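You operate a simulated robot arm through the tools that you are given. There is no shell and no other tool. Be economical: measure what you need, move in short steps, check, and stop when the job is done.

You are at the controls of a simulated two-armed robot. One attempt, no reset.

JOB
On the top of the left wall bench, fold the teal cloth cover in half, so that its two long edges meet.

It is judged by the outcome, as a careful person would: the job done as asked, and still so three seconds after it is handed in. It fails if anything else is knocked over, pushed out of place, dropped, spilled or broken. Lids that push on must go on centred and level and be pressed home; caps that screw on are set level and turned clockwise until they are tight. Flat cloth is picked up by pressing the open fingertips on it (5 to 10 N) and closing them slowly along it; thin cloth reads only 2 to 8 mm in the jaws.

ROBOT AND FRAMES
Two 7-joint arms with two-finger grippers on one trunk, on a base that drives. Base frame: it is fixed to the floor where the robot stands at the start and does not move with it; the origin is under the middle of the robot, x ahead of it, y to its left, z up; the surface under the hand at the start is at about z = 0.85. Readings come in m, rad, newtons and seconds.
The left shoulder is at the start at [0.082, 0.159, 0.971], the right one opposite. With the tool pointing down near the work surface each hand reaches from about 0.26 to 0.76 m from the robot's upright axis, wherever it stands, measured 20 degrees to its own side. Places, roughly: top of the left wall bench [0.9, -0.3, 0.8]. Payload 2.45 kg a hand.
Tool frame (each hand has its own): the origin (TCP) lies between the finger pads and is the grasp point; the fingertips stand 0.026 m ahead of it; z points along the fingers, y is the line along which they close. Largest opening 0.096 m; the body of the gripper starts 0.069 m behind the TCP.
Orientation is that of the tool frame in the base frame, as a unit quaternion [x, y, z, w]. With the fingers straight down and closing along the base's y, the tool's x points along the base's -x, its y along +y and its z along -z.

CONTROLS
- The arms move only by the tool step_arm. It takes "left_plan", "right_plan" or both (then of equal length, played together; a hand with none holds still); each is a list of rows, each a list of 7 numbers: the shift along the tool's x, y, z in units of 300 mm (1.0 is 300 mm), then the turn, a rotation vector about the tool's x, y, z in units of 120 degrees (1.0 is 120 degrees), then the gripper command, from -1 (fully open) to 1 (shut), values between in proportion. In form: [[x, y, z, rx, ry, rz, gripper], ...]. A call has 1 to 20 rows; each row is the pose to reach, as a shift and turn from the pose commanded when the call began, along the tool's axes at that moment. A call with a number of a shift or a turn outside -1 to 1 is refused whole. Each row takes 0.2 s and may step no farther than 0.05 m and 0.15 rad from the row before; otherwise, or with a gripper value out of range, the whole call is refused. Where a pose cannot be reached the arm comes as near as it can. A force on the tool above 40 N (or 10 N above the force at the start of the call, whichever is more), or a blocked arm, ends the call early, and 0.2 s more pass. Each finger halts on what it meets, pressing with about 25 N; the grip force reading is that of the motor and also rises with nothing between the fingers. The clock runs only during rows and for 0.2 s after the last one: add rows that repeat a pose to give the fingers time. It gives the time, the measured TCP pose, the force on the tool (base axes), the opening and the grip force at its end, in the units of the frame above (readings bear some noise), with the torque about the TCP (base axes, N m) and any sound that the robot's microphone picked up.
- Cameras (640 x 400 px; columns grow to the right, rows downward): "scene" is now at [0.2042, -0.0449, 1.425]; the picture's right is [-0.68, -0.73, 0.00], its down [-0.65, 0.60, -0.47] and it looks along [0.34, -0.32, -0.89] (base axes); focal length 276 px, centre (320, 200). "left" rides on the left gripper at [0.082, -0.003, -0.098] in its tool frame; the picture's right is [0.04, 1.00, 0.00], its down [-0.73, 0.03, -0.68] and it looks along [-0.68, 0.03, 0.73] (tool axes); focal length 256 px, centre (320, 200). "right" rides on the right gripper at [0.082, 0.003, -0.098] in its tool frame; the picture's right is [-0.04, 1.00, 0.00], its down [-0.73, -0.03, -0.68] and it looks along [-0.68, -0.03, 0.73] (tool axes); focal length 256 px, centre (320, 200). There is no depth. A picture from a camera that has moved, and an enlarged one, comes with that camera's place and axes in the base frame and with its lens. The place of the scene camera against the robot may be out by one fixed shift of up to 0.012 m in any direction.
- get_image(camera): a new picture of that camera. The clock stands still meanwhile.
- lift_body(by): slides the trunk up (or, below 0, down) by that many m; the arms and the scene camera ride with it, the base frame stays. It gives what a move gives, with no picture.
- base_move(legs): drives the robot by 1 to 6 legs, each [ahead, left, turn to the left] in m, m and rad, along the robot's own axes; the way and the turn of a leg run together, so that a leg with both is an arc; at most 1.5 m and 3.142 rad a leg. The arms and the cameras ride along, it lands a little off, and it stops where it bumps. It gives what a move gives.
- pan_tilt(pan, tilt): turns the head with the scene camera to pan (to the left, within 2.094 rad either way) and tilt (down, from -0.506 to 1.204), counted from straight ahead of the robot. It gives what a move gives.
- zoom(camera, box): a new picture of the part [left, top, right, bottom] of that camera's present view, enlarged. The clock stands still meanwhile.
- finish_job(): hands the job in; it is judged then, once.

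Work in short steps. Places have to be worked out from the pictures, the camera data and where the tool is seen: move nearer, look again, correct. Check each grasp and each placing, and mend what went wrong. You have 120 turns and 108 pictures in all, those below and enlarged ones among them. Open the grippers and draw the arms clear of the work before you hand the job in, unless the task says otherwise; then end with one line.

The tools are called after "Call:" as name(argument=value, ...) on one line, values as JSON. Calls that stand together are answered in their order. step_arm: Moves the arms, as the interface text tells. Its arguments: {"type":"object","properties":{"left_plan":{"type":"array","items":{"type":"array","items":{"type":"number"}}},"right_plan":{"type":"array","items":{"type":"array","items":{"type":"number"}}}},"required":[]} The other tools are called the same way: lift_body (by) slides the trunk up or down; base_move (legs) drives the base; pan_tilt (pan, tilt) turns the head that bears the scene camera; get_image (camera) takes a picture; zoom (camera, box) takes an enlarged picture of a part of a camera's view; finish_job () hands the job in.

At the start:

```text
time: 0.0
left_eef_pos: [0.4528, -0.0142, 1.0273]
left_tool_rot: [0.0, 1.0, 0.001, -0.001]
left_contact_force: [-0.1, 1.0, 0.0]
left_moment: [-0.01, 0.01, 0.02]
left_width: 0.0959
left_finger_force: 0.1
right_eef_pos: [0.345, -0.294, 1.0735]
right_tool_rot: [0.0, 1.0, 0.0, -0.001]
right_contact_force: [-0.5, 0.3, 0.7]
right_moment: [-0.01, -0.01, 0.0]
right_width: 0.0959
right_finger_force: 0.1
trunk travel left (down, up): [-0.144, 0.422]
robot x, y, heading: [0.0006, -0.0019, 0.003]
head pan, tilt: [-0.747, 1.082]
```

scene: 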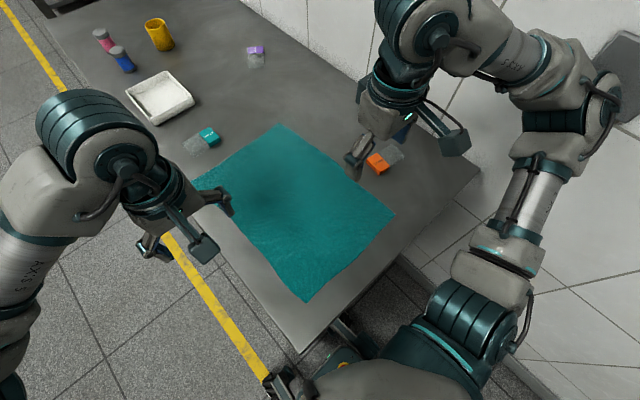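
right: 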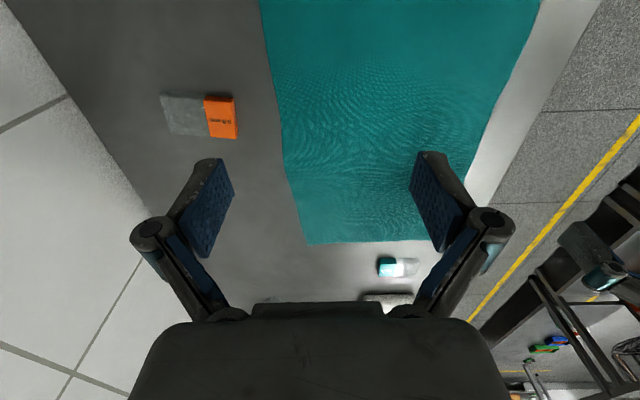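
left: 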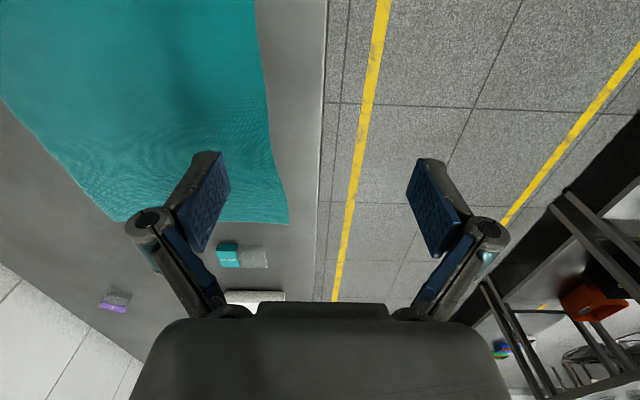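

The cloth lies at about x 0.28–0.67, y −0.34 to −0.07, with its long edges along x. I'd like to stand at the bench's long left side, facing −y, so I check the floor space there first.

Call:
pan_tilt(pan=0.9, tilt=0.6)

Call:
get_image(camera="scene")

```text
time: 1.7
left_eef_pos: [0.449, -0.0127, 1.0303]
left_tool_rot: [-0.001, 1.0, 0.0, 0.002]
left_contact_force: [0.0, 0.6, -0.5]
left_moment: [0.01, -0.02, -0.01]
left_width: 0.0958
left_finger_force: 0.2
right_eef_pos: [0.3402, -0.2931, 1.0753]
right_tool_rot: [0.0, 1.0, 0.001, 0.001]
right_contact_force: [0.2, -0.5, 0.2]
right_moment: [0.0, -0.02, -0.01]
right_width: 0.0959
right_finger_force: 0.2
trunk travel left (down, up): [-0.144, 0.422]
robot x, y, heading: [0.0031, 0.0039, -0.001]
head pan, tilt: [0.901, 0.6]
```

```text
104 pictures are left
camera scene: at [0.2121, 0.0682, 1.4627], right [0.78, -0.62, -0.01], down [-0.36, -0.44, -0.82], along [0.51, 0.65, -0.57], focal length 276 px, centre (320, 200)
```

scene: 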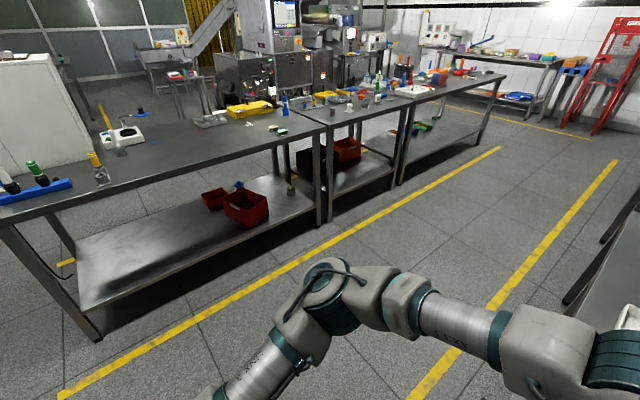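

The aisle is clear (the opposite bench is at y≈1.45). I raise the trunk, then drive around to the side of the bench facing −y.

Call:
lift_body(by=0.12)

Call:
base_move(legs=[[0, 0.58, 0], [0.475, 0, 0], [0, 0, -1.571]])

Call:
pan_tilt(pan=0, tilt=0.9)

Call:
get_image(camera="scene")

```text
time: 3.2
left_eef_pos: [0.4482, -0.0127, 1.1479]
left_tool_rot: [0.0, 1.0, 0.0, 0.0]
left_contact_force: [-0.4, 0.5, 0.2]
left_moment: [0.01, -0.02, 0.0]
left_width: 0.0962
left_finger_force: 0.0
right_eef_pos: [0.3411, -0.293, 1.1949]
right_tool_rot: [0.0, 1.0, -0.001, 0.001]
right_contact_force: [0.1, -0.7, -0.5]
right_moment: [0.0, 0.02, -0.01]
right_width: 0.0958
right_finger_force: 0.1
trunk travel left (down, up): [-0.264, 0.302]
robot x, y, heading: [0.0017, 0.0016, 0.0]
head pan, tilt: [0.901, 0.6]
```

```text
time: 12.7
left_eef_pos: [0.4314, 0.1338, 1.1483]
left_tool_rot: [0.701, 0.713, 0.008, 0.009]
left_contact_force: [-1.2, 1.6, -0.4]
left_moment: [-0.07, -0.11, 0.06]
left_width: 0.096
left_finger_force: 0.0
right_eef_pos: [0.1502, 0.2363, 1.1874]
right_tool_rot: [0.701, 0.713, 0.008, 0.01]
right_contact_force: [-1.7, 0.8, -0.1]
right_moment: [-0.02, -0.13, -0.04]
right_width: 0.096
right_finger_force: 0.1
trunk travel left (down, up): [-0.264, 0.302]
robot x, y, heading: [0.4618, 0.5807, -1.552]
head pan, tilt: [0.901, 0.6]
```

```text
time: 13.9
left_eef_pos: [0.4814, 0.1367, 1.1521]
left_tool_rot: [0.7, 0.714, -0.008, -0.004]
left_contact_force: [0.0, -1.4, 0.6]
left_moment: [0.08, 0.05, 0.02]
left_width: 0.096
left_finger_force: 0.1
right_eef_pos: [0.2012, 0.2396, 1.2014]
right_tool_rot: [0.7, 0.714, -0.008, -0.003]
right_contact_force: [0.2, -0.6, -0.4]
right_moment: [0.0, 0.06, 0.0]
right_width: 0.0964
right_finger_force: 0.1
trunk travel left (down, up): [-0.264, 0.302]
robot x, y, heading: [0.4665, 0.5848, -1.554]
head pan, tilt: [0.0, 0.901]
```

```text
103 pictures are left
camera scene: at [0.4748, 0.4526, 1.5689], right [-1.0, -0.02, 0.01], down [-0.02, 0.79, -0.62], along [0.01, -0.62, -0.79], focal length 276 px, centre (320, 200)
```

scene: 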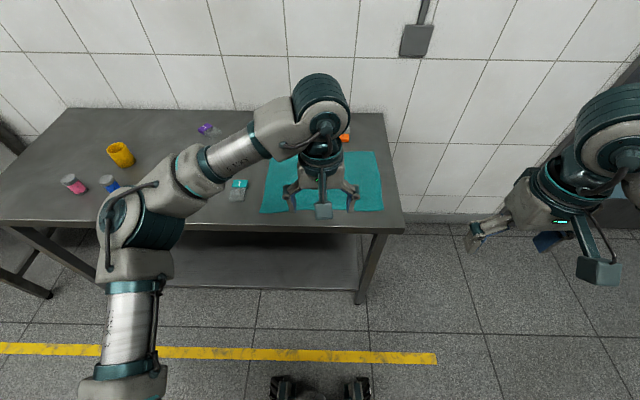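

Position is good; the cloth spans x≈0.275–0.672, y≈−0.345 to −0.065. I drive up to the bench.

Call:
base_move(legs=[[0.29, 0, -0.016]])

Call:
pan_tilt(pan=0, tilt=1.1)

Call:
get_image(camera="scene")

Call:
get_image(camera="left")

Call:
get_image(camera="right")

```text
time: 15.8
left_eef_pos: [0.4802, -0.136, 1.1521]
left_tool_rot: [0.707, 0.707, -0.01, -0.004]
left_contact_force: [1.5, -0.2, 0.6]
left_moment: [0.11, 0.12, 0.02]
left_width: 0.0959
left_finger_force: 0.0
right_eef_pos: [0.1997, -0.0289, 1.2025]
right_tool_rot: [0.706, 0.708, -0.009, -0.004]
right_contact_force: [0.2, 0.9, 1.1]
right_moment: [0.01, 0.1, 0.01]
right_width: 0.0959
right_finger_force: 0.1
trunk travel left (down, up): [-0.264, 0.302]
robot x, y, heading: [0.4702, 0.3076, -1.567]
head pan, tilt: [0.0, 0.901]
```

```text
time: 16.6
left_eef_pos: [0.4828, -0.1359, 1.1534]
left_tool_rot: [0.706, 0.708, -0.009, -0.002]
left_contact_force: [0.6, -1.6, 0.6]
left_moment: [0.13, 0.05, 0.0]
left_width: 0.0961
left_finger_force: 0.0
right_eef_pos: [0.2014, -0.0274, 1.2026]
right_tool_rot: [0.705, 0.709, -0.009, -0.003]
right_contact_force: [-0.4, 0.0, 0.5]
right_moment: [0.04, 0.04, 0.02]
right_width: 0.096
right_finger_force: 0.0
trunk travel left (down, up): [-0.264, 0.302]
robot x, y, heading: [0.477, 0.3098, -1.567]
head pan, tilt: [0.0, 1.1]
```

```text
102 pictures are left
camera scene: at [0.4885, 0.1903, 1.5549], right [-1.0, 0.0, 0.01], down [-0.01, 0.89, -0.45], along [-0.01, -0.45, -0.89], focal length 276 px, centre (320, 200)
```

scene: 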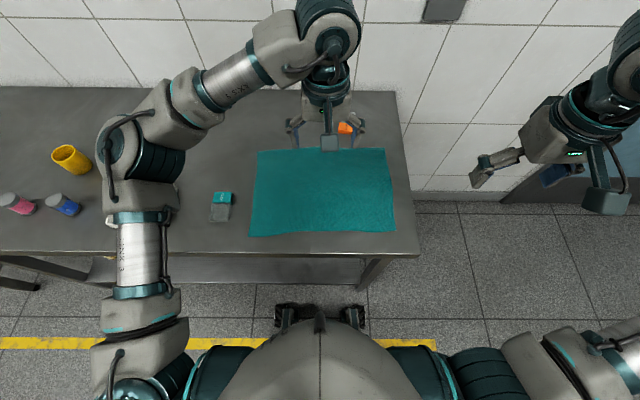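

```text
101 pictures are left
camera left: at [0.4794, -0.0532, 1.2508], right [1.0, 0.04, -0.02], down [0.04, -0.73, 0.68], along [0.02, -0.68, -0.73], focal length 256 px, centre (320, 200)
```

left: 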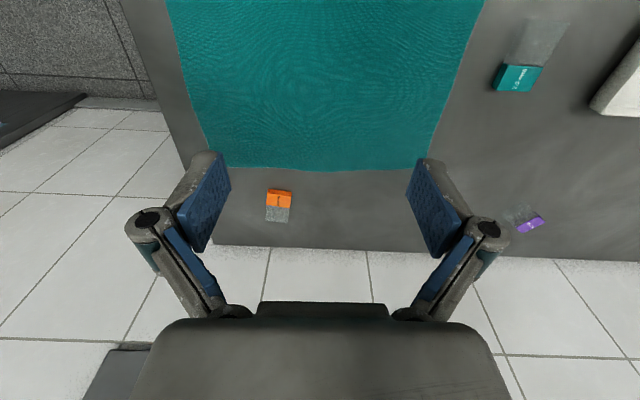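

```text
100 pictures are left
camera right: at [0.2072, 0.0548, 1.2988], right [1.0, -0.04, -0.02], down [-0.01, -0.73, 0.69], along [-0.04, -0.69, -0.73], focal length 256 px, centre (320, 200)
```

right: 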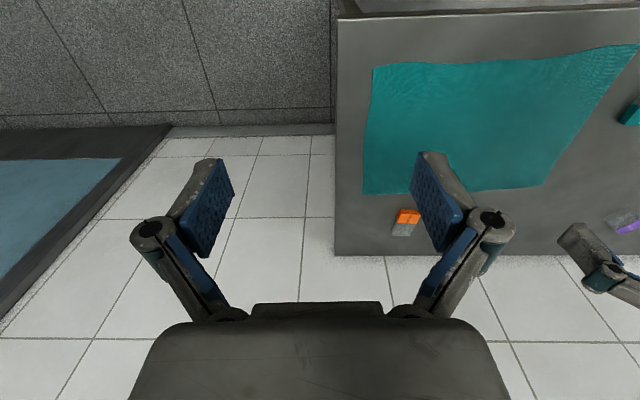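

Everything agrees: near edge from about (0.275,−0.074) to (0.671,−0.057), far edge at y≈−0.345. I go a little nearer, lower the trunk, then hover the hands over the two near corners.

Call:
base_move(legs=[[0.045, 0, 0]])

Call:
lift_body(by=-0.11)

```text
time: 17.5
left_eef_pos: [0.4827, -0.1748, 1.1548]
left_tool_rot: [0.705, 0.709, -0.01, -0.001]
left_contact_force: [1.7, -0.9, 0.8]
left_moment: [0.12, 0.07, 0.01]
left_width: 0.096
left_finger_force: 0.0
right_eef_pos: [0.2026, -0.0675, 1.2029]
right_tool_rot: [0.705, 0.709, -0.012, -0.003]
right_contact_force: [0.4, -0.1, 0.4]
right_moment: [-0.01, 0.06, 0.0]
right_width: 0.0958
right_finger_force: 0.1
trunk travel left (down, up): [-0.264, 0.302]
robot x, y, heading: [0.4755, 0.2626, -1.572]
head pan, tilt: [0.0, 1.1]
```

```text
time: 18.9
left_eef_pos: [0.4581, -0.1761, 1.0462]
left_tool_rot: [0.705, 0.709, -0.003, 0.006]
left_contact_force: [-0.3, 0.6, -0.2]
left_moment: [-0.02, -0.05, 0.0]
left_width: 0.0961
left_finger_force: 0.0
right_eef_pos: [0.1774, -0.0664, 1.0883]
right_tool_rot: [0.706, 0.708, -0.004, 0.006]
right_contact_force: [0.1, 0.5, 0.5]
right_moment: [-0.01, -0.02, 0.02]
right_width: 0.0961
right_finger_force: 0.1
trunk travel left (down, up): [-0.154, 0.412]
robot x, y, heading: [0.4738, 0.2635, -1.57]
head pan, tilt: [0.0, 1.1]
```

Settle while moving both hands to hover over the corners with a narrow opening.

Call:
step_arm(left_plan=[[0.06, 0.1, 0.05, 0, 0, 0, 0.27], [0.12, 0.2, 0.1, 0, 0, 0, 0.27], [0.18, 0.3, 0.16, 0, 0, 0, 0.27], [0.24, 0.4, 0.21, 0, 0, 0, 0.27], [0.3, 0.5, 0.27, 0, 0, 0, 0.27], [0.353, 0.607, 0.32, 0, 0, 0, 0.27], [0.353, 0.607, 0.32, 0, 0, 0, 0.27], [0.353, 0.607, 0.32, 0, 0, 0, 0.27]], right_plan=[[-0.01, 0.07, 0.07, 0, 0, 0, 0.27], [-0.02, 0.14, 0.15, 0, 0, 0, 0.27], [-0.03, 0.21, 0.23, 0, 0, 0, 0.27], [-0.04, 0.28, 0.31, 0, 0, 0, 0.27], [-0.05, 0.35, 0.39, 0, 0, 0, 0.27], [-0.067, 0.433, 0.46, 0, 0, 0, 0.27], [-0.067, 0.433, 0.46, 0, 0, 0, 0.27], [-0.067, 0.433, 0.46, 0, 0, 0, 0.27]])

Call:
get_image(camera="scene")

Call:
get_image(camera="left")

Call:
get_image(camera="right")

```text
time: 20.7
left_eef_pos: [0.646, -0.0707, 0.9502]
left_tool_rot: [0.705, 0.709, -0.004, 0.004]
left_contact_force: [0.7, -0.2, -0.5]
left_moment: [-0.02, 0.0, 0.01]
left_width: 0.0349
left_finger_force: 0.1
right_eef_pos: [0.3154, -0.0888, 0.951]
right_tool_rot: [0.706, 0.709, -0.006, 0.004]
right_contact_force: [-0.3, -0.3, 0.7]
right_moment: [0.0, -0.02, 0.02]
right_width: 0.0348
right_finger_force: 0.1
trunk travel left (down, up): [-0.154, 0.412]
robot x, y, heading: [0.4754, 0.2639, -1.571]
head pan, tilt: [0.0, 1.1]
```

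```text
99 pictures are left
camera scene: at [0.4656, 0.0496, 1.4356], right [-1.0, 0.0, 0.0], down [0.0, 0.89, -0.45], along [0.0, -0.45, -0.89], focal length 276 px, centre (320, 200)
```

scene: 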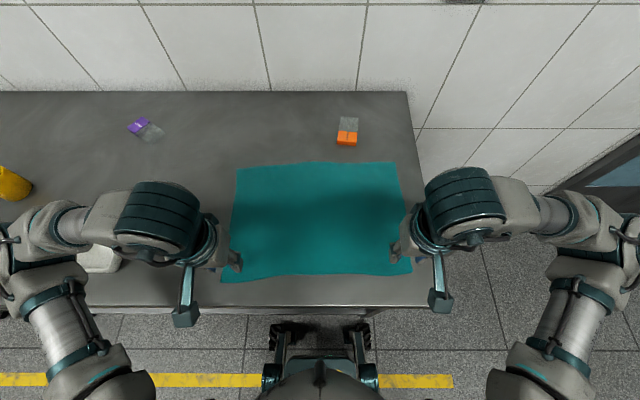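

```text
98 pictures are left
camera left: at [0.6423, 0.0112, 1.0474], right [1.0, 0.04, 0.0], down [0.03, -0.73, 0.69], along [0.03, -0.69, -0.73], focal length 256 px, centre (320, 200)
```

left: 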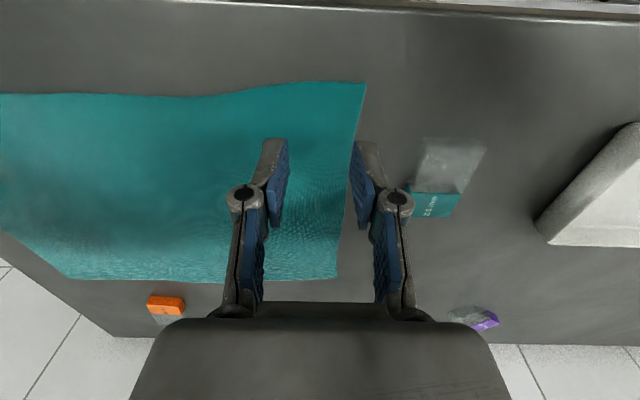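

```text
97 pictures are left
camera right: at [0.3188, -0.0058, 1.0476], right [1.0, -0.04, 0.0], down [-0.02, -0.73, 0.69], along [-0.03, -0.69, -0.73], focal length 256 px, centre (320, 200)
```

right: 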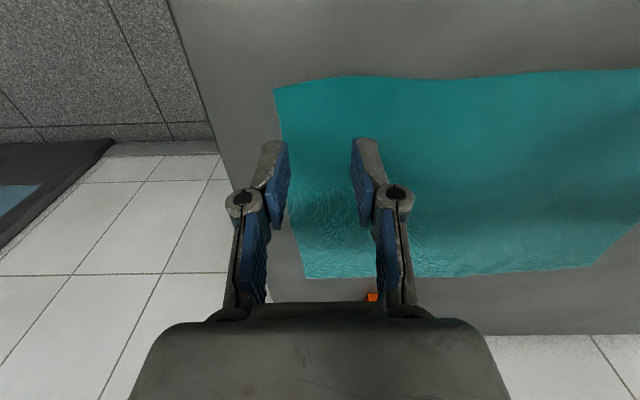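

Hover is good. I shift each hand so the pads reach ~1.8 cm in from the near edge and descend to about 1 cm above the cloth, then approach gently.

Call:
step_arm(left_plan=[[0.029, 0, 0.07, 0, 0, 0, 0.27], [0.029, 0, 0.14, 0, 0, 0, 0.27], [0.029, 0, 0.21, 0, 0, 0, 0.27], [0.029, 0, 0.225, 0, 0, 0, 0.27], [0.029, 0, 0.225, 0, 0, 0, 0.27]], right_plan=[[0.039, 0, 0.07, 0, 0, 0, 0.27], [0.039, 0, 0.14, 0, 0, 0, 0.27], [0.039, 0, 0.21, 0, 0, 0, 0.27], [0.039, 0, 0.225, 0, 0, 0, 0.27], [0.039, 0, 0.225, 0, 0, 0, 0.27]])

Call:
get_image(camera="left")

Call:
get_image(camera="right")

```text
time: 21.9
left_eef_pos: [0.6491, -0.0638, 0.8802]
left_tool_rot: [0.706, 0.709, -0.006, 0.003]
left_contact_force: [0.5, 0.8, -0.3]
left_moment: [-0.02, -0.02, -0.03]
left_width: 0.0351
left_finger_force: 0.0
right_eef_pos: [0.3172, -0.0797, 0.883]
right_tool_rot: [0.705, 0.71, -0.006, 0.003]
right_contact_force: [0.2, -0.7, 0.2]
right_moment: [0.0, -0.02, -0.01]
right_width: 0.0351
right_finger_force: 0.2
trunk travel left (down, up): [-0.154, 0.412]
robot x, y, heading: [0.4783, 0.2628, -1.568]
head pan, tilt: [0.0, 1.1]
```

```text
96 pictures are left
camera left: at [0.6453, 0.0191, 0.9776], right [1.0, 0.04, 0.0], down [0.04, -0.72, 0.69], along [0.03, -0.69, -0.73], focal length 256 px, centre (320, 200)
```

left: 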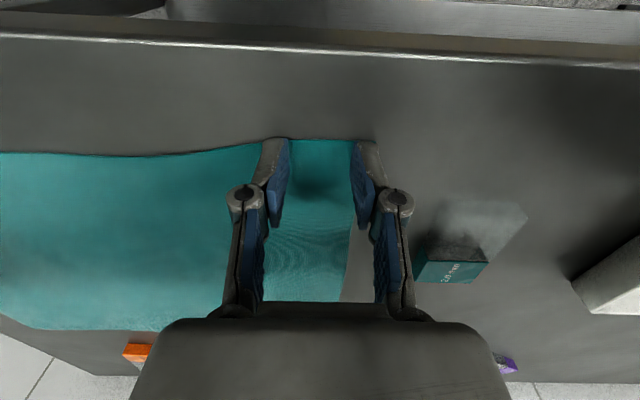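

```text
95 pictures are left
camera right: at [0.3202, 0.0039, 0.98], right [1.0, -0.04, -0.01], down [-0.02, -0.72, 0.69], along [-0.03, -0.69, -0.73], focal length 256 px, centre (320, 200)
```

right: 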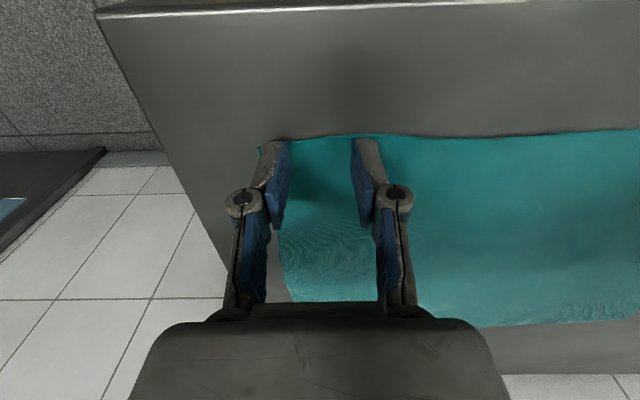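

Tips are ~5 mm above the cloth. I trim slightly outward and press down in small steps.

Call:
step_arm(left_plan=[[0.013, -0.013, 0, 0, 0, 0, 0.27], [0.013, -0.013, 0.01, 0, 0, 0, 0.27], [0.013, -0.013, 0.018, 0, 0, 0, 0.27], [0.013, -0.013, 0.022, 0, 0, 0, 0.27]], right_plan=[[0.016, -0.006, 0, 0, 0, 0, 0.27], [0.016, -0.006, 0.015, 0, 0, 0, 0.27], [0.016, -0.006, 0.024, 0, 0, 0, 0.27], [0.016, -0.006, 0.029, 0, 0, 0, 0.27]])

```text
time: 22.9
left_eef_pos: [0.6406, -0.0584, 0.8756]
left_tool_rot: [0.705, 0.709, -0.007, 0.006]
left_contact_force: [0.3, -0.6, 24.7]
left_moment: [-0.03, -0.05, -0.01]
left_width: 0.0368
left_finger_force: 6.9
right_eef_pos: [0.3118, -0.0721, 0.8778]
right_tool_rot: [0.706, 0.708, -0.006, 0.006]
right_contact_force: [1.2, -0.5, 13.9]
right_moment: [0.01, -0.2, 0.01]
right_width: 0.0362
right_finger_force: 0.0
trunk travel left (down, up): [-0.154, 0.412]
robot x, y, heading: [0.4781, 0.2628, -1.567]
head pan, tilt: [0.0, 1.1]
```

Slightly too hard; ease off to 5–10 N.

Call:
step_arm(left_plan=[[0, 0, -0.004, 0, 0, 0, 0.27], [0, 0, -0.004, 0, 0, 0, 0.27]], right_plan=[[0, 0, -0.002, 0, 0, 0, 0.27], [0, 0, -0.002, 0, 0, 0, 0.27]])

```text
time: 23.5
left_eef_pos: [0.6412, -0.0576, 0.8775]
left_tool_rot: [0.705, 0.709, -0.005, 0.006]
left_contact_force: [-1.1, 0.6, 9.3]
left_moment: [-0.03, 0.12, -0.01]
left_width: 0.0349
left_finger_force: 0.0
right_eef_pos: [0.3103, -0.0713, 0.8763]
right_tool_rot: [0.706, 0.709, -0.005, 0.006]
right_contact_force: [0.7, -1.5, 14.3]
right_moment: [-0.04, -0.11, 0.04]
right_width: 0.0353
right_finger_force: 0.0
trunk travel left (down, up): [-0.154, 0.412]
robot x, y, heading: [0.4771, 0.2643, -1.567]
head pan, tilt: [0.0, 1.1]
```

Good. Now close slowly along the cloth, moving each hand slightly inward so the cloth between them isn't stretched.

Call:
step_arm(left_plan=[[0, -0.004, 0, 0, 0, 0, 0.34], [0, -0.008, 0, 0, 0, 0, 0.41], [0, -0.012, 0, 0, 0, 0, 0.48], [0, -0.016, 0, 0, 0, 0, 0.55], [0, -0.02, 0, 0, 0, 0, 0.62], [0, -0.024, 0, 0, 0, 0, 0.69], [0, -0.028, 0, 0, 0, 0, 0.76], [0, -0.032, 0, 0, 0, 0, 0.83], [0, -0.036, 0, 0, 0, 0, 0.9], [0, -0.04, 0, 0, 0, 0, 0.97], [0, -0.04, 0, 0, 0, 0, 1], [0, -0.04, 0, 0, 0, 0, 1]], right_plan=[[0, 0.004, -0.0015, 0, 0, 0, 0.34], [0, 0.008, -0.0015, 0, 0, 0, 0.41], [0, 0.012, -0.0015, 0, 0, 0, 0.48], [0, 0.016, -0.0015, 0, 0, 0, 0.55], [0, 0.02, -0.0015, 0, 0, 0, 0.62], [0, 0.024, -0.0015, 0, 0, 0, 0.69], [0, 0.028, -0.0015, 0, 0, 0, 0.76], [0, 0.032, -0.0015, 0, 0, 0, 0.83], [0, 0.036, -0.0015, 0, 0, 0, 0.9], [0, 0.04, -0.0015, 0, 0, 0, 0.97], [0, 0.04, -0.0015, 0, 0, 0, 1], [0, 0.04, -0.0015, 0, 0, 0, 1]])

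Call:
get_image(camera="left")

Call:
get_image(camera="right")

```text
time: 26.1
left_eef_pos: [0.6283, -0.0571, 0.8761]
left_tool_rot: [0.706, 0.708, -0.006, 0.006]
left_contact_force: [3.5, 4.0, 33.0]
left_moment: [0.05, -0.13, 0.04]
left_width: 0.0024
left_finger_force: 25.0
right_eef_pos: [0.3232, -0.071, 0.8767]
right_tool_rot: [0.706, 0.708, -0.005, 0.005]
right_contact_force: [-2.5, -0.6, 16.0]
right_moment: [-0.07, -0.04, 0.01]
right_width: 0.0026
right_finger_force: 29.6
trunk travel left (down, up): [-0.154, 0.412]
robot x, y, heading: [0.4776, 0.2644, -1.569]
head pan, tilt: [0.0, 1.1]
```

```text
94 pictures are left
camera left: at [0.6243, 0.0256, 0.9734], right [1.0, 0.04, 0.0], down [0.03, -0.72, 0.69], along [0.03, -0.69, -0.72], focal length 256 px, centre (320, 200)
```

left: 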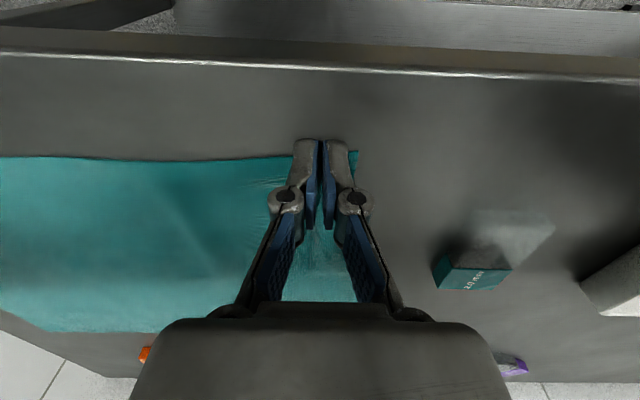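

```text
93 pictures are left
camera right: at [0.3257, 0.0112, 0.973], right [1.0, -0.04, 0.0], down [-0.03, -0.72, 0.69], along [-0.03, -0.69, -0.72], focal length 256 px, centre (320, 200)
```

right: 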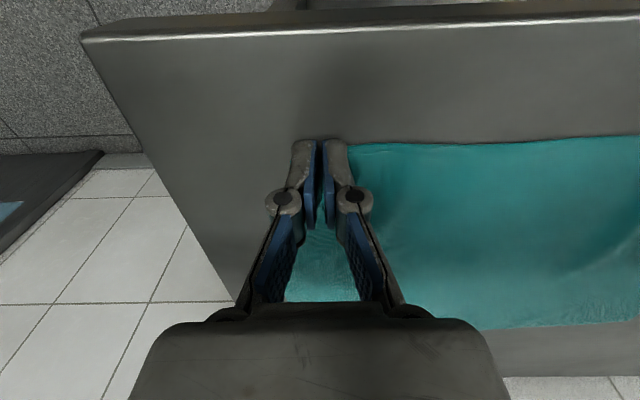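

Widths 2.4 and 2.6 mm suggest cloth in both jaws. I lift a few centimetres and check.

Call:
step_arm(left_plan=[[0, 0, -0.04, 0, 0, 0, 1], [-0.02, 0, -0.08, 0, 0, 0, 1], [-0.04, 0, -0.12, 0, 0, 0, 1], [-0.07, 0, -0.16, 0, 0, 0, 1], [-0.07, 0, -0.16, 0, 0, 0, 1]], right_plan=[[0, 0, -0.04, 0, 0, 0, 1], [-0.02, 0, -0.08, 0, 0, 0, 1], [-0.04, 0, -0.12, 0, 0, 0, 1], [-0.07, 0, -0.16, 0, 0, 0, 1], [-0.07, 0, -0.16, 0, 0, 0, 1]])

Call:
get_image(camera="scene")

Call:
get_image(camera="left")

Call:
get_image(camera="right")

```text
time: 27.3
left_eef_pos: [0.6312, -0.0807, 0.9224]
left_tool_rot: [0.706, 0.708, -0.005, 0.002]
left_contact_force: [-0.6, 0.2, 0.6]
left_moment: [-0.05, 0.04, -0.02]
left_width: 0.0024
left_finger_force: 27.5
right_eef_pos: [0.3239, -0.0937, 0.9217]
right_tool_rot: [0.705, 0.709, -0.006, 0.003]
right_contact_force: [0.1, 0.3, -0.3]
right_moment: [-0.02, -0.01, 0.02]
right_width: 0.0026
right_finger_force: 29.8
trunk travel left (down, up): [-0.154, 0.412]
robot x, y, heading: [0.4785, 0.2632, -1.568]
head pan, tilt: [0.0, 1.1]
```

```text
92 pictures are left
camera scene: at [0.4696, 0.0496, 1.4355], right [-1.0, 0.0, 0.0], down [0.0, 0.89, -0.45], along [0.0, -0.45, -0.89], focal length 276 px, centre (320, 200)
```

scene: 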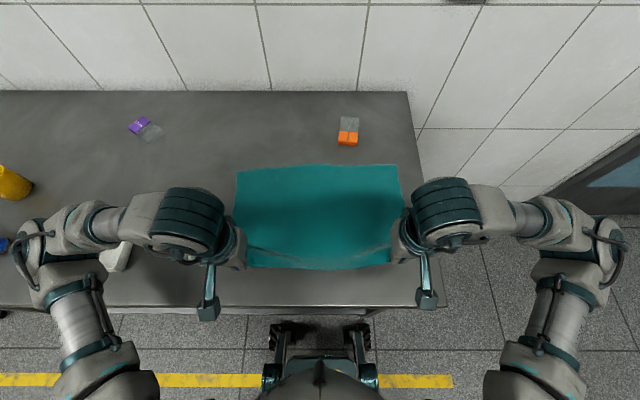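

```text
91 pictures are left
camera left: at [0.6274, 0.0025, 1.0196], right [1.0, 0.04, 0.0], down [0.03, -0.73, 0.69], along [0.03, -0.69, -0.73], focal length 256 px, centre (320, 200)
```

left: 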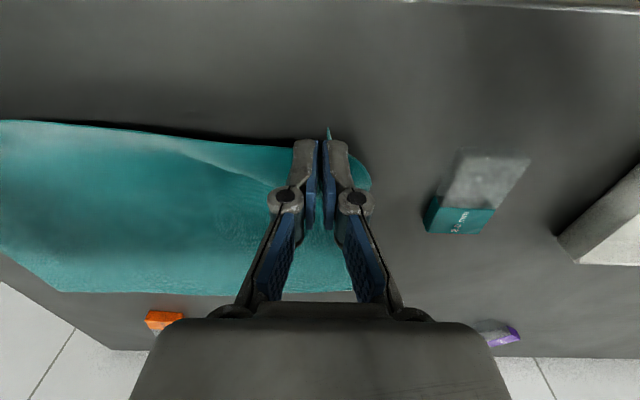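

```text
90 pictures are left
camera right: at [0.328, -0.0118, 1.0182], right [1.0, -0.04, 0.0], down [-0.02, -0.73, 0.69], along [-0.03, -0.69, -0.73], focal length 256 px, centre (320, 200)
```

right: 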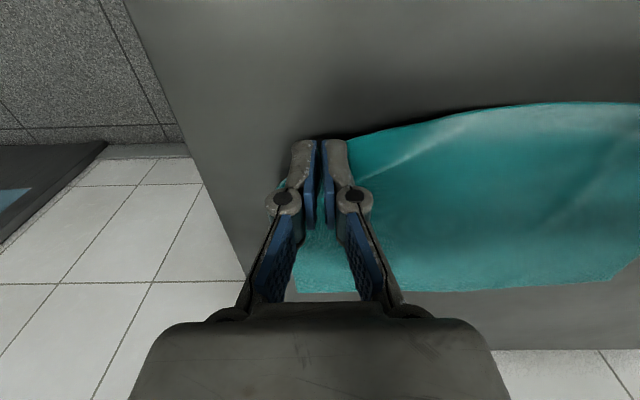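

Both corners are held. I arc the edge up above the fold line (y≈−0.205), spreading the hands 8 mm each to straighten it and starting to tilt the fingers back toward the robot.

Call:
step_arm(left_plan=[[-0.03, 0.01, -0.05, 0, 0, 0, 1], [-0.08, 0.02, -0.1, 0, 0, 0, 1], [-0.13, 0.027, -0.15, 0, 0, 0, 1], [-0.18, 0.027, -0.19, 0, 0.03, 0, 1], [-0.23, 0.027, -0.22, 0, 0.06, 0, 1], [-0.29, 0.027, -0.24, 0, 0.09, 0, 1], [-0.35, 0.027, -0.255, 0, 0.12, 0, 1], [-0.4, 0.027, -0.255, 0, 0.15, 0, 1], [-0.4, 0.027, -0.255, 0, 0.167, 0, 1]], right_plan=[[-0.03, -0.01, -0.05, 0, 0, 0, 1], [-0.08, -0.02, -0.1, 0, 0, 0, 1], [-0.13, -0.027, -0.15, 0, 0, 0, 1], [-0.18, -0.027, -0.19, 0, 0.03, 0, 1], [-0.23, -0.027, -0.22, 0, 0.06, 0, 1], [-0.29, -0.027, -0.24, 0, 0.09, 0, 1], [-0.35, -0.027, -0.255, 0, 0.12, 0, 1], [-0.4, -0.027, -0.255, 0, 0.15, 0, 1], [-0.4, -0.027, -0.255, 0, 0.167, 0, 1]])

Call:
get_image(camera="scene")

Call:
get_image(camera="left")

Call:
get_image(camera="right")

```text
time: 29.3
left_eef_pos: [0.6399, -0.1987, 1.0002]
left_tool_rot: [0.696, 0.698, 0.117, -0.12]
left_contact_force: [-1.7, 0.7, 0.5]
left_moment: [0.0, 0.06, -0.01]
left_width: 0.0026
left_finger_force: 22.9
right_eef_pos: [0.3188, -0.2135, 1.0037]
right_tool_rot: [0.696, 0.698, 0.117, -0.12]
right_contact_force: [0.7, 1.1, 0.8]
right_moment: [0.0, -0.02, -0.01]
right_width: 0.0011
right_finger_force: 22.6
trunk travel left (down, up): [-0.154, 0.412]
robot x, y, heading: [0.4712, 0.2608, -1.567]
head pan, tilt: [0.0, 1.1]
```

```text
89 pictures are left
camera scene: at [0.47, 0.0488, 1.4355], right [-1.0, 0.0, 0.0], down [0.0, 0.89, -0.45], along [0.0, -0.45, -0.89], focal length 276 px, centre (320, 200)
```

scene: 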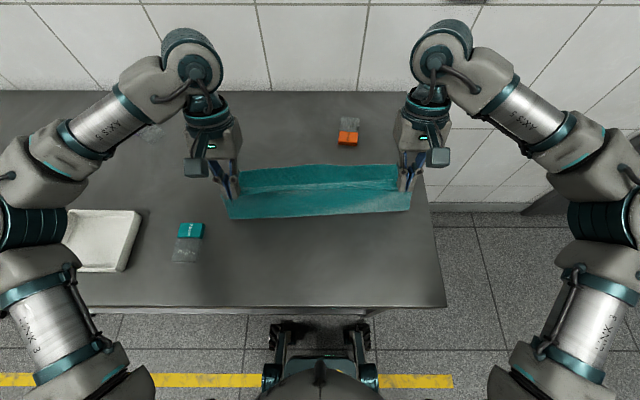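

```text
88 pictures are left
camera left: at [0.6365, -0.1552, 1.1207], right [1.0, 0.04, 0.01], down [0.03, -0.92, 0.4], along [0.03, -0.4, -0.92], focal length 256 px, centre (320, 200)
```

left: 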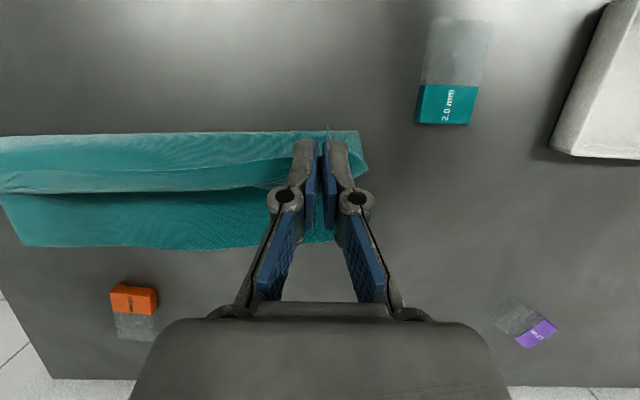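

```text
87 pictures are left
camera right: at [0.3228, -0.1704, 1.1224], right [1.0, -0.03, -0.02], down [-0.02, -0.92, 0.4], along [-0.03, -0.4, -0.92], focal length 256 px, centre (320, 200)
```

right: 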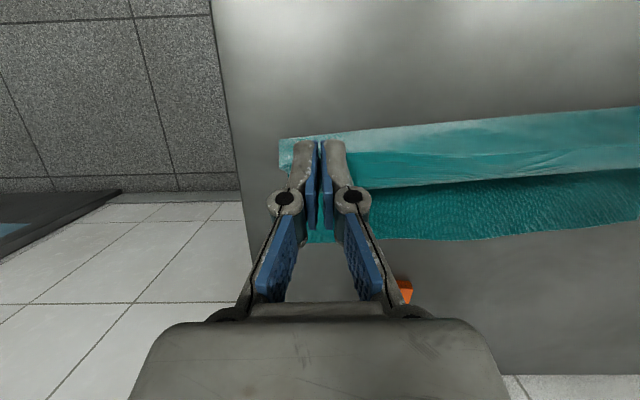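

The right jaw now reads only 1.1 mm; I look closer to see whether its hold is still good.

Call:
zoom(camera="right", box=[240, 100, 480, 250])

Call:
zoom(camera="scene", box=[200, 130, 460, 240])

```text
2.67 times, centred on (360, 175) of right
camera zoom: at [0.3228, -0.1704, 1.1224], right [1.0, -0.03, -0.02], down [-0.02, -0.92, 0.4], along [-0.03, -0.4, -0.92], focal length 683 px, centre (213, 267)
```

zoom: 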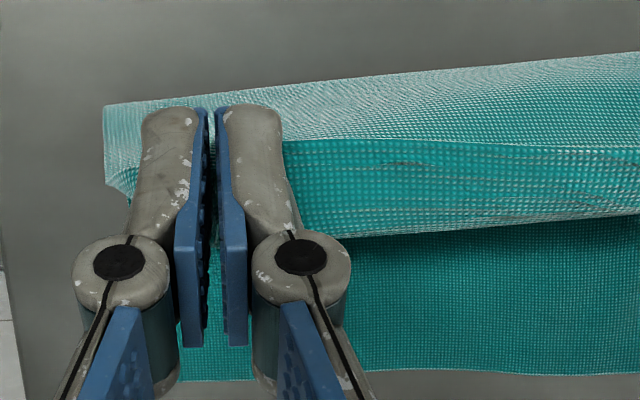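

```text
2.46 times, centred on (330, 185) of scene
camera zoom: at [0.47, 0.0488, 1.4355], right [-1.0, 0.0, 0.0], down [0.0, 0.89, -0.45], along [0.0, -0.45, -0.89], focal length 678 px, centre (295, 237)
```

zoom: 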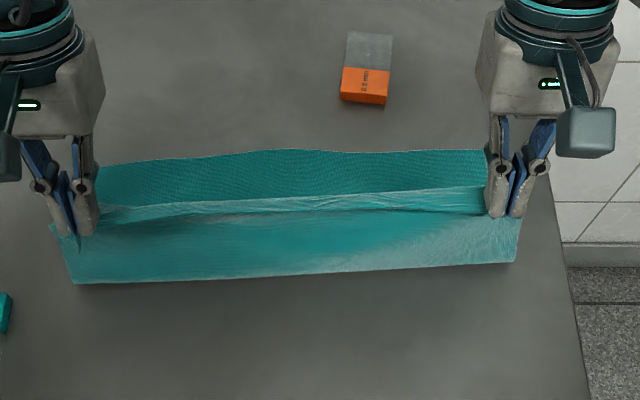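

Grips hold and the edge line is straight. I continue the arc down toward the far edge, tilting further, stopping ~2 cm above the bench.

Call:
step_arm(left_plan=[[-0.094, -0.01, -0.033, 0, 0.03, 0, 1], [-0.194, -0.01, -0.05, 0, 0.06, 0, 1], [-0.303, -0.01, -0.042, 0, 0.09, 0, 1], [-0.401, -0.01, -0.017, 0, 0.12, 0, 1], [-0.485, -0.01, 0.024, 0, 0.15, 0, 1], [-0.558, -0.01, 0.08, 0, 0.18, 0, 1], [-0.613, -0.01, 0.139, 0, 0.21, 0, 1], [-0.613, -0.01, 0.139, 0, 0.21, 0, 1]], right_plan=[[-0.094, 0.01, -0.033, 0, 0.03, 0, 1], [-0.194, 0.01, -0.05, 0, 0.06, 0, 1], [-0.303, 0.01, -0.042, 0, 0.09, 0, 1], [-0.401, 0.01, -0.017, 0, 0.12, 0, 1], [-0.485, 0.01, 0.024, 0, 0.15, 0, 1], [-0.558, 0.01, 0.08, 0, 0.18, 0, 1], [-0.613, 0.01, 0.139, 0, 0.21, 0, 1], [-0.613, 0.01, 0.139, 0, 0.21, 0, 1]])

Call:
get_image(camera="scene")

Call:
get_image(camera="left")

Call:
get_image(camera="right")

```text
time: 31.1
left_eef_pos: [0.6398, -0.2899, 0.8801]
left_tool_rot: [0.653, 0.657, 0.264, -0.269]
left_contact_force: [0.4, 0.4, 0.1]
left_moment: [-0.01, 0.02, 0.0]
left_width: 0.0027
left_finger_force: 28.7
left hand out of reach, approached as far as the arm can: row 4, 5, 6, 7, 8
right_eef_pos: [0.3241, -0.2902, 0.8792]
right_tool_rot: [0.654, 0.655, 0.266, -0.269]
right_contact_force: [-0.6, -1.0, 1.4]
right_moment: [-0.03, 0.04, -0.01]
right_width: 0.003
right_finger_force: 23.1
right hand out of reach, approached as far as the arm can: row 4, 5, 6, 7, 8
trunk travel left (down, up): [-0.154, 0.412]
robot x, y, heading: [0.4704, 0.2628, -1.569]
head pan, tilt: [0.0, 1.1]
```

```text
84 pictures are left
camera scene: at [0.4706, 0.0479, 1.4355], right [-1.0, 0.0, 0.0], down [0.0, 0.89, -0.45], along [0.0, -0.45, -0.89], focal length 276 px, centre (320, 200)
```

scene: 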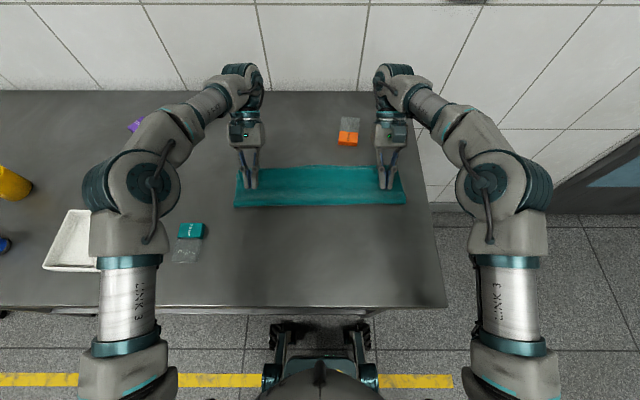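

```text
83 pictures are left
camera left: at [0.6362, -0.3003, 1.0077], right [1.0, 0.03, 0.02], down [0.03, -1.0, -0.03], along [0.02, 0.03, -1.0], focal length 256 px, centre (320, 200)
```

left: 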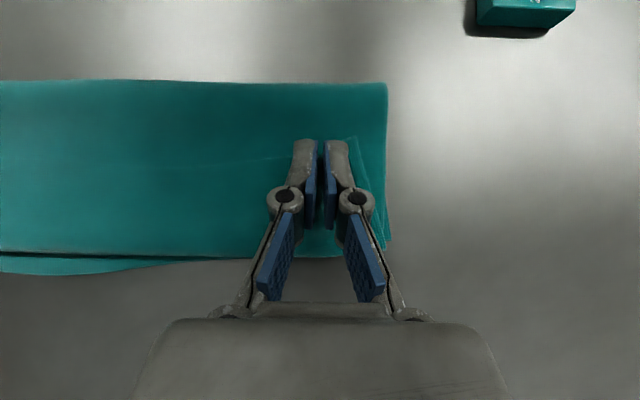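

```text
82 pictures are left
camera right: at [0.3274, -0.3011, 1.0062], right [1.0, -0.02, -0.03], down [-0.03, -1.0, -0.03], along [-0.03, 0.03, -1.0], focal length 256 px, centre (320, 200)
```

right: 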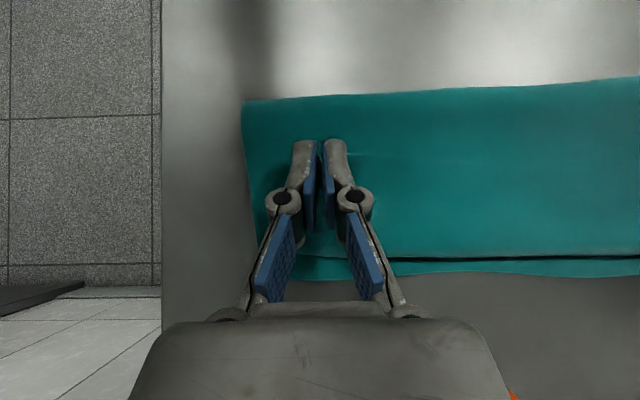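

The arms reached their limit early, but the upper edge already lies within ~1 cm of the far edge. I look closely.

Call:
zoom(camera="left", box=[160, 60, 480, 300])

Call:
zoom(camera="right", box=[200, 80, 520, 310])

Call:
zoom(camera="scene", box=[220, 110, 420, 225])

```text
1.67 times, centred on (320, 180) of left
camera zoom: at [0.6362, -0.3003, 1.0077], right [1.0, 0.03, 0.02], down [0.03, -1.0, -0.03], along [0.02, 0.03, -1.0], focal length 427 px, centre (320, 233)
```

zoom: 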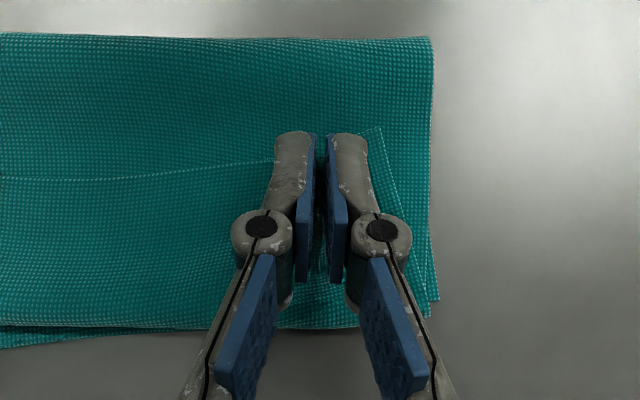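

```text
1.74 times, centred on (360, 195) of right
camera zoom: at [0.3274, -0.3011, 1.0062], right [1.0, -0.02, -0.03], down [-0.03, -1.0, -0.03], along [-0.03, 0.03, -1.0], focal length 445 px, centre (250, 209)
```

zoom: 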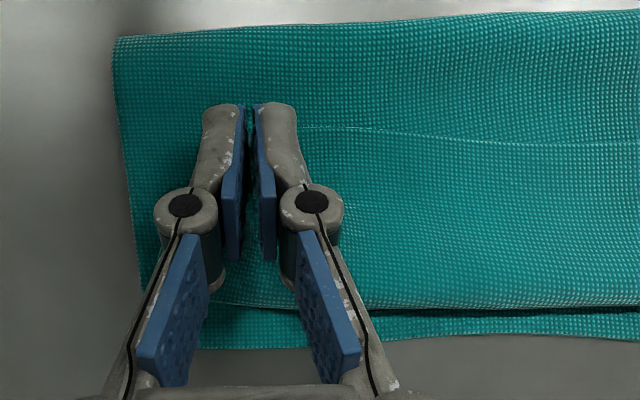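

```text
3.20 times, centred on (320, 168) of scene
camera zoom: at [0.4706, 0.0479, 1.4355], right [-1.0, 0.0, 0.0], down [0.0, 0.89, -0.45], along [0.0, -0.45, -0.89], focal length 882 px, centre (320, 304)
```

zoom: 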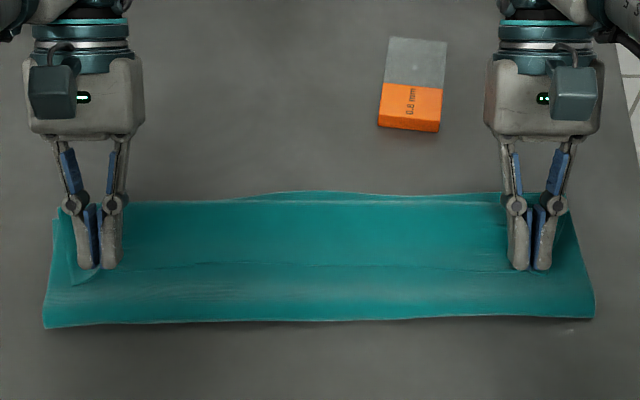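

This shows a Z-fold: the true edge is still at the fingertips (y≈−0.275) and slack cloth bulges ahead of it. I must get the hands out to y≈−0.35, so I lift and reduce the tilt, which restores reach.

Call:
step_arm(left_plan=[[0.04, 0, -0.04, 0, -0.03, 0, 1], [0.08, 0, -0.08, 0, -0.06, 0, 1], [0.12, 0, -0.12, 0, -0.09, 0, 1], [0.15, 0, -0.15, 0, -0.12, 0, 1], [0.15, 0, -0.15, 0, -0.15, 0, 1]], right_plan=[[0.04, 0, -0.04, 0, -0.03, 0, 1], [0.08, 0, -0.08, 0, -0.06, 0, 1], [0.12, 0, -0.12, 0, -0.09, 0, 1], [0.15, 0, -0.15, 0, -0.12, 0, 1], [0.15, 0, -0.15, 0, -0.15, 0, 1]])

```text
time: 32.3
left_eef_pos: [0.6415, -0.2899, 0.9437]
left_tool_rot: [0.687, 0.69, 0.161, -0.163]
left_contact_force: [0.1, 0.4, -0.9]
left_moment: [-0.03, 0.05, 0.05]
left_width: 0.0038
left_finger_force: 26.1
right_eef_pos: [0.3227, -0.2881, 0.9416]
right_tool_rot: [0.687, 0.689, 0.161, -0.163]
right_contact_force: [0.9, -0.7, 0.1]
right_moment: [-0.01, -0.03, -0.04]
right_width: 0.0026
right_finger_force: 22.8
trunk travel left (down, up): [-0.154, 0.412]
robot x, y, heading: [0.4755, 0.269, -1.564]
head pan, tilt: [0.0, 1.1]
```

Command follows from the reached pose, tilt now 26°. I move outward to y≈−0.35/−0.36, slightly lower, tilt to ~20°.

Call:
step_arm(left_plan=[[-0.06, 0, -0.02, 0, -0.02, 0, 1], [-0.11, 0, -0.03, 0, -0.04, 0, 1], [-0.16, 0, -0.03, 0, -0.055, 0, 1], [-0.209, 0, -0.029, 0, -0.055, 0, 1], [-0.209, 0, -0.029, 0, -0.055, 0, 1]], right_plan=[[-0.07, 0, -0.025, 0, -0.02, 0, 1], [-0.13, 0, -0.04, 0, -0.04, 0, 1], [-0.19, 0, -0.047, 0, -0.055, 0, 1], [-0.245, 0, -0.047, 0, -0.055, 0, 1], [-0.245, 0, -0.047, 0, -0.055, 0, 1]])

Call:
get_image(camera="scene")

Call:
zoom(camera="left", box=[160, 60, 480, 300])

Call:
zoom(camera="right", box=[200, 60, 520, 300])

```text
time: 33.5
left_eef_pos: [0.6414, -0.3505, 0.9218]
left_tool_rot: [0.695, 0.698, 0.121, -0.124]
left_contact_force: [-1.1, 0.0, 0.1]
left_moment: [-0.01, 0.07, 0.01]
left_width: 0.0035
left_finger_force: 25.9
right_eef_pos: [0.3194, -0.3602, 0.9222]
right_tool_rot: [0.695, 0.698, 0.121, -0.124]
right_contact_force: [1.5, -0.4, -0.3]
right_moment: [0.02, -0.05, 0.03]
right_width: 0.0017
right_finger_force: 23.4
trunk travel left (down, up): [-0.154, 0.412]
robot x, y, heading: [0.4808, 0.2669, -1.569]
head pan, tilt: [0.0, 1.1]
```

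```text
78 pictures are left
camera scene: at [0.4704, 0.0482, 1.4356], right [-1.0, 0.0, 0.0], down [0.0, 0.89, -0.45], along [0.0, -0.45, -0.89], focal length 276 px, centre (320, 200)
```

scene: 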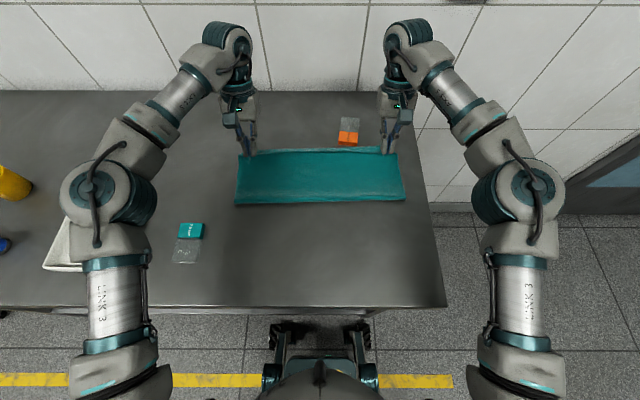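

```text
1.67 times, centred on (320, 180) of left
camera zoom: at [0.6376, -0.3073, 1.0427], right [1.0, 0.04, 0.01], down [0.03, -0.92, 0.39], along [0.03, -0.39, -0.92], focal length 427 px, centre (320, 233)
```

zoom: 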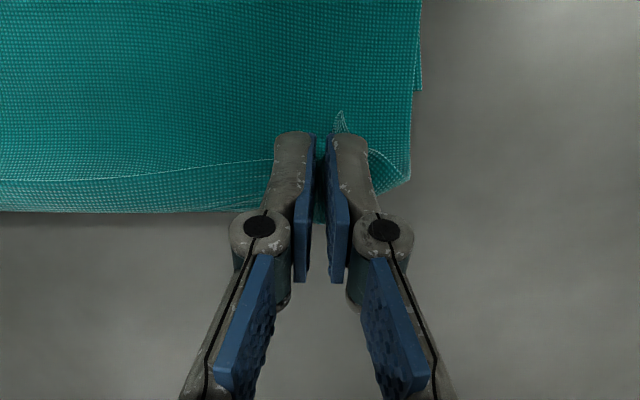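

```text
1.67 times, centred on (360, 180) of right
camera zoom: at [0.3239, -0.3166, 1.0422], right [1.0, -0.03, -0.02], down [-0.02, -0.92, 0.39], along [-0.03, -0.39, -0.92], focal length 427 px, centre (253, 233)
```

zoom: 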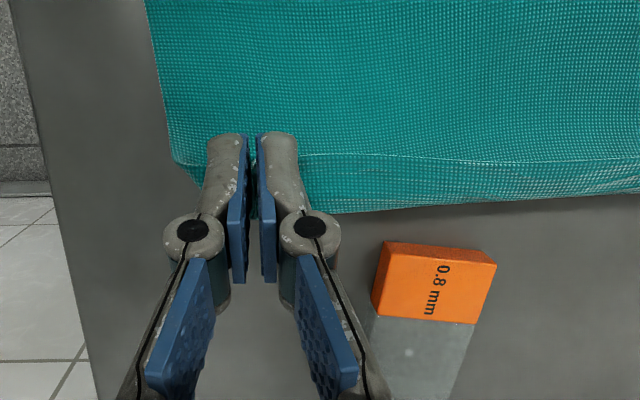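

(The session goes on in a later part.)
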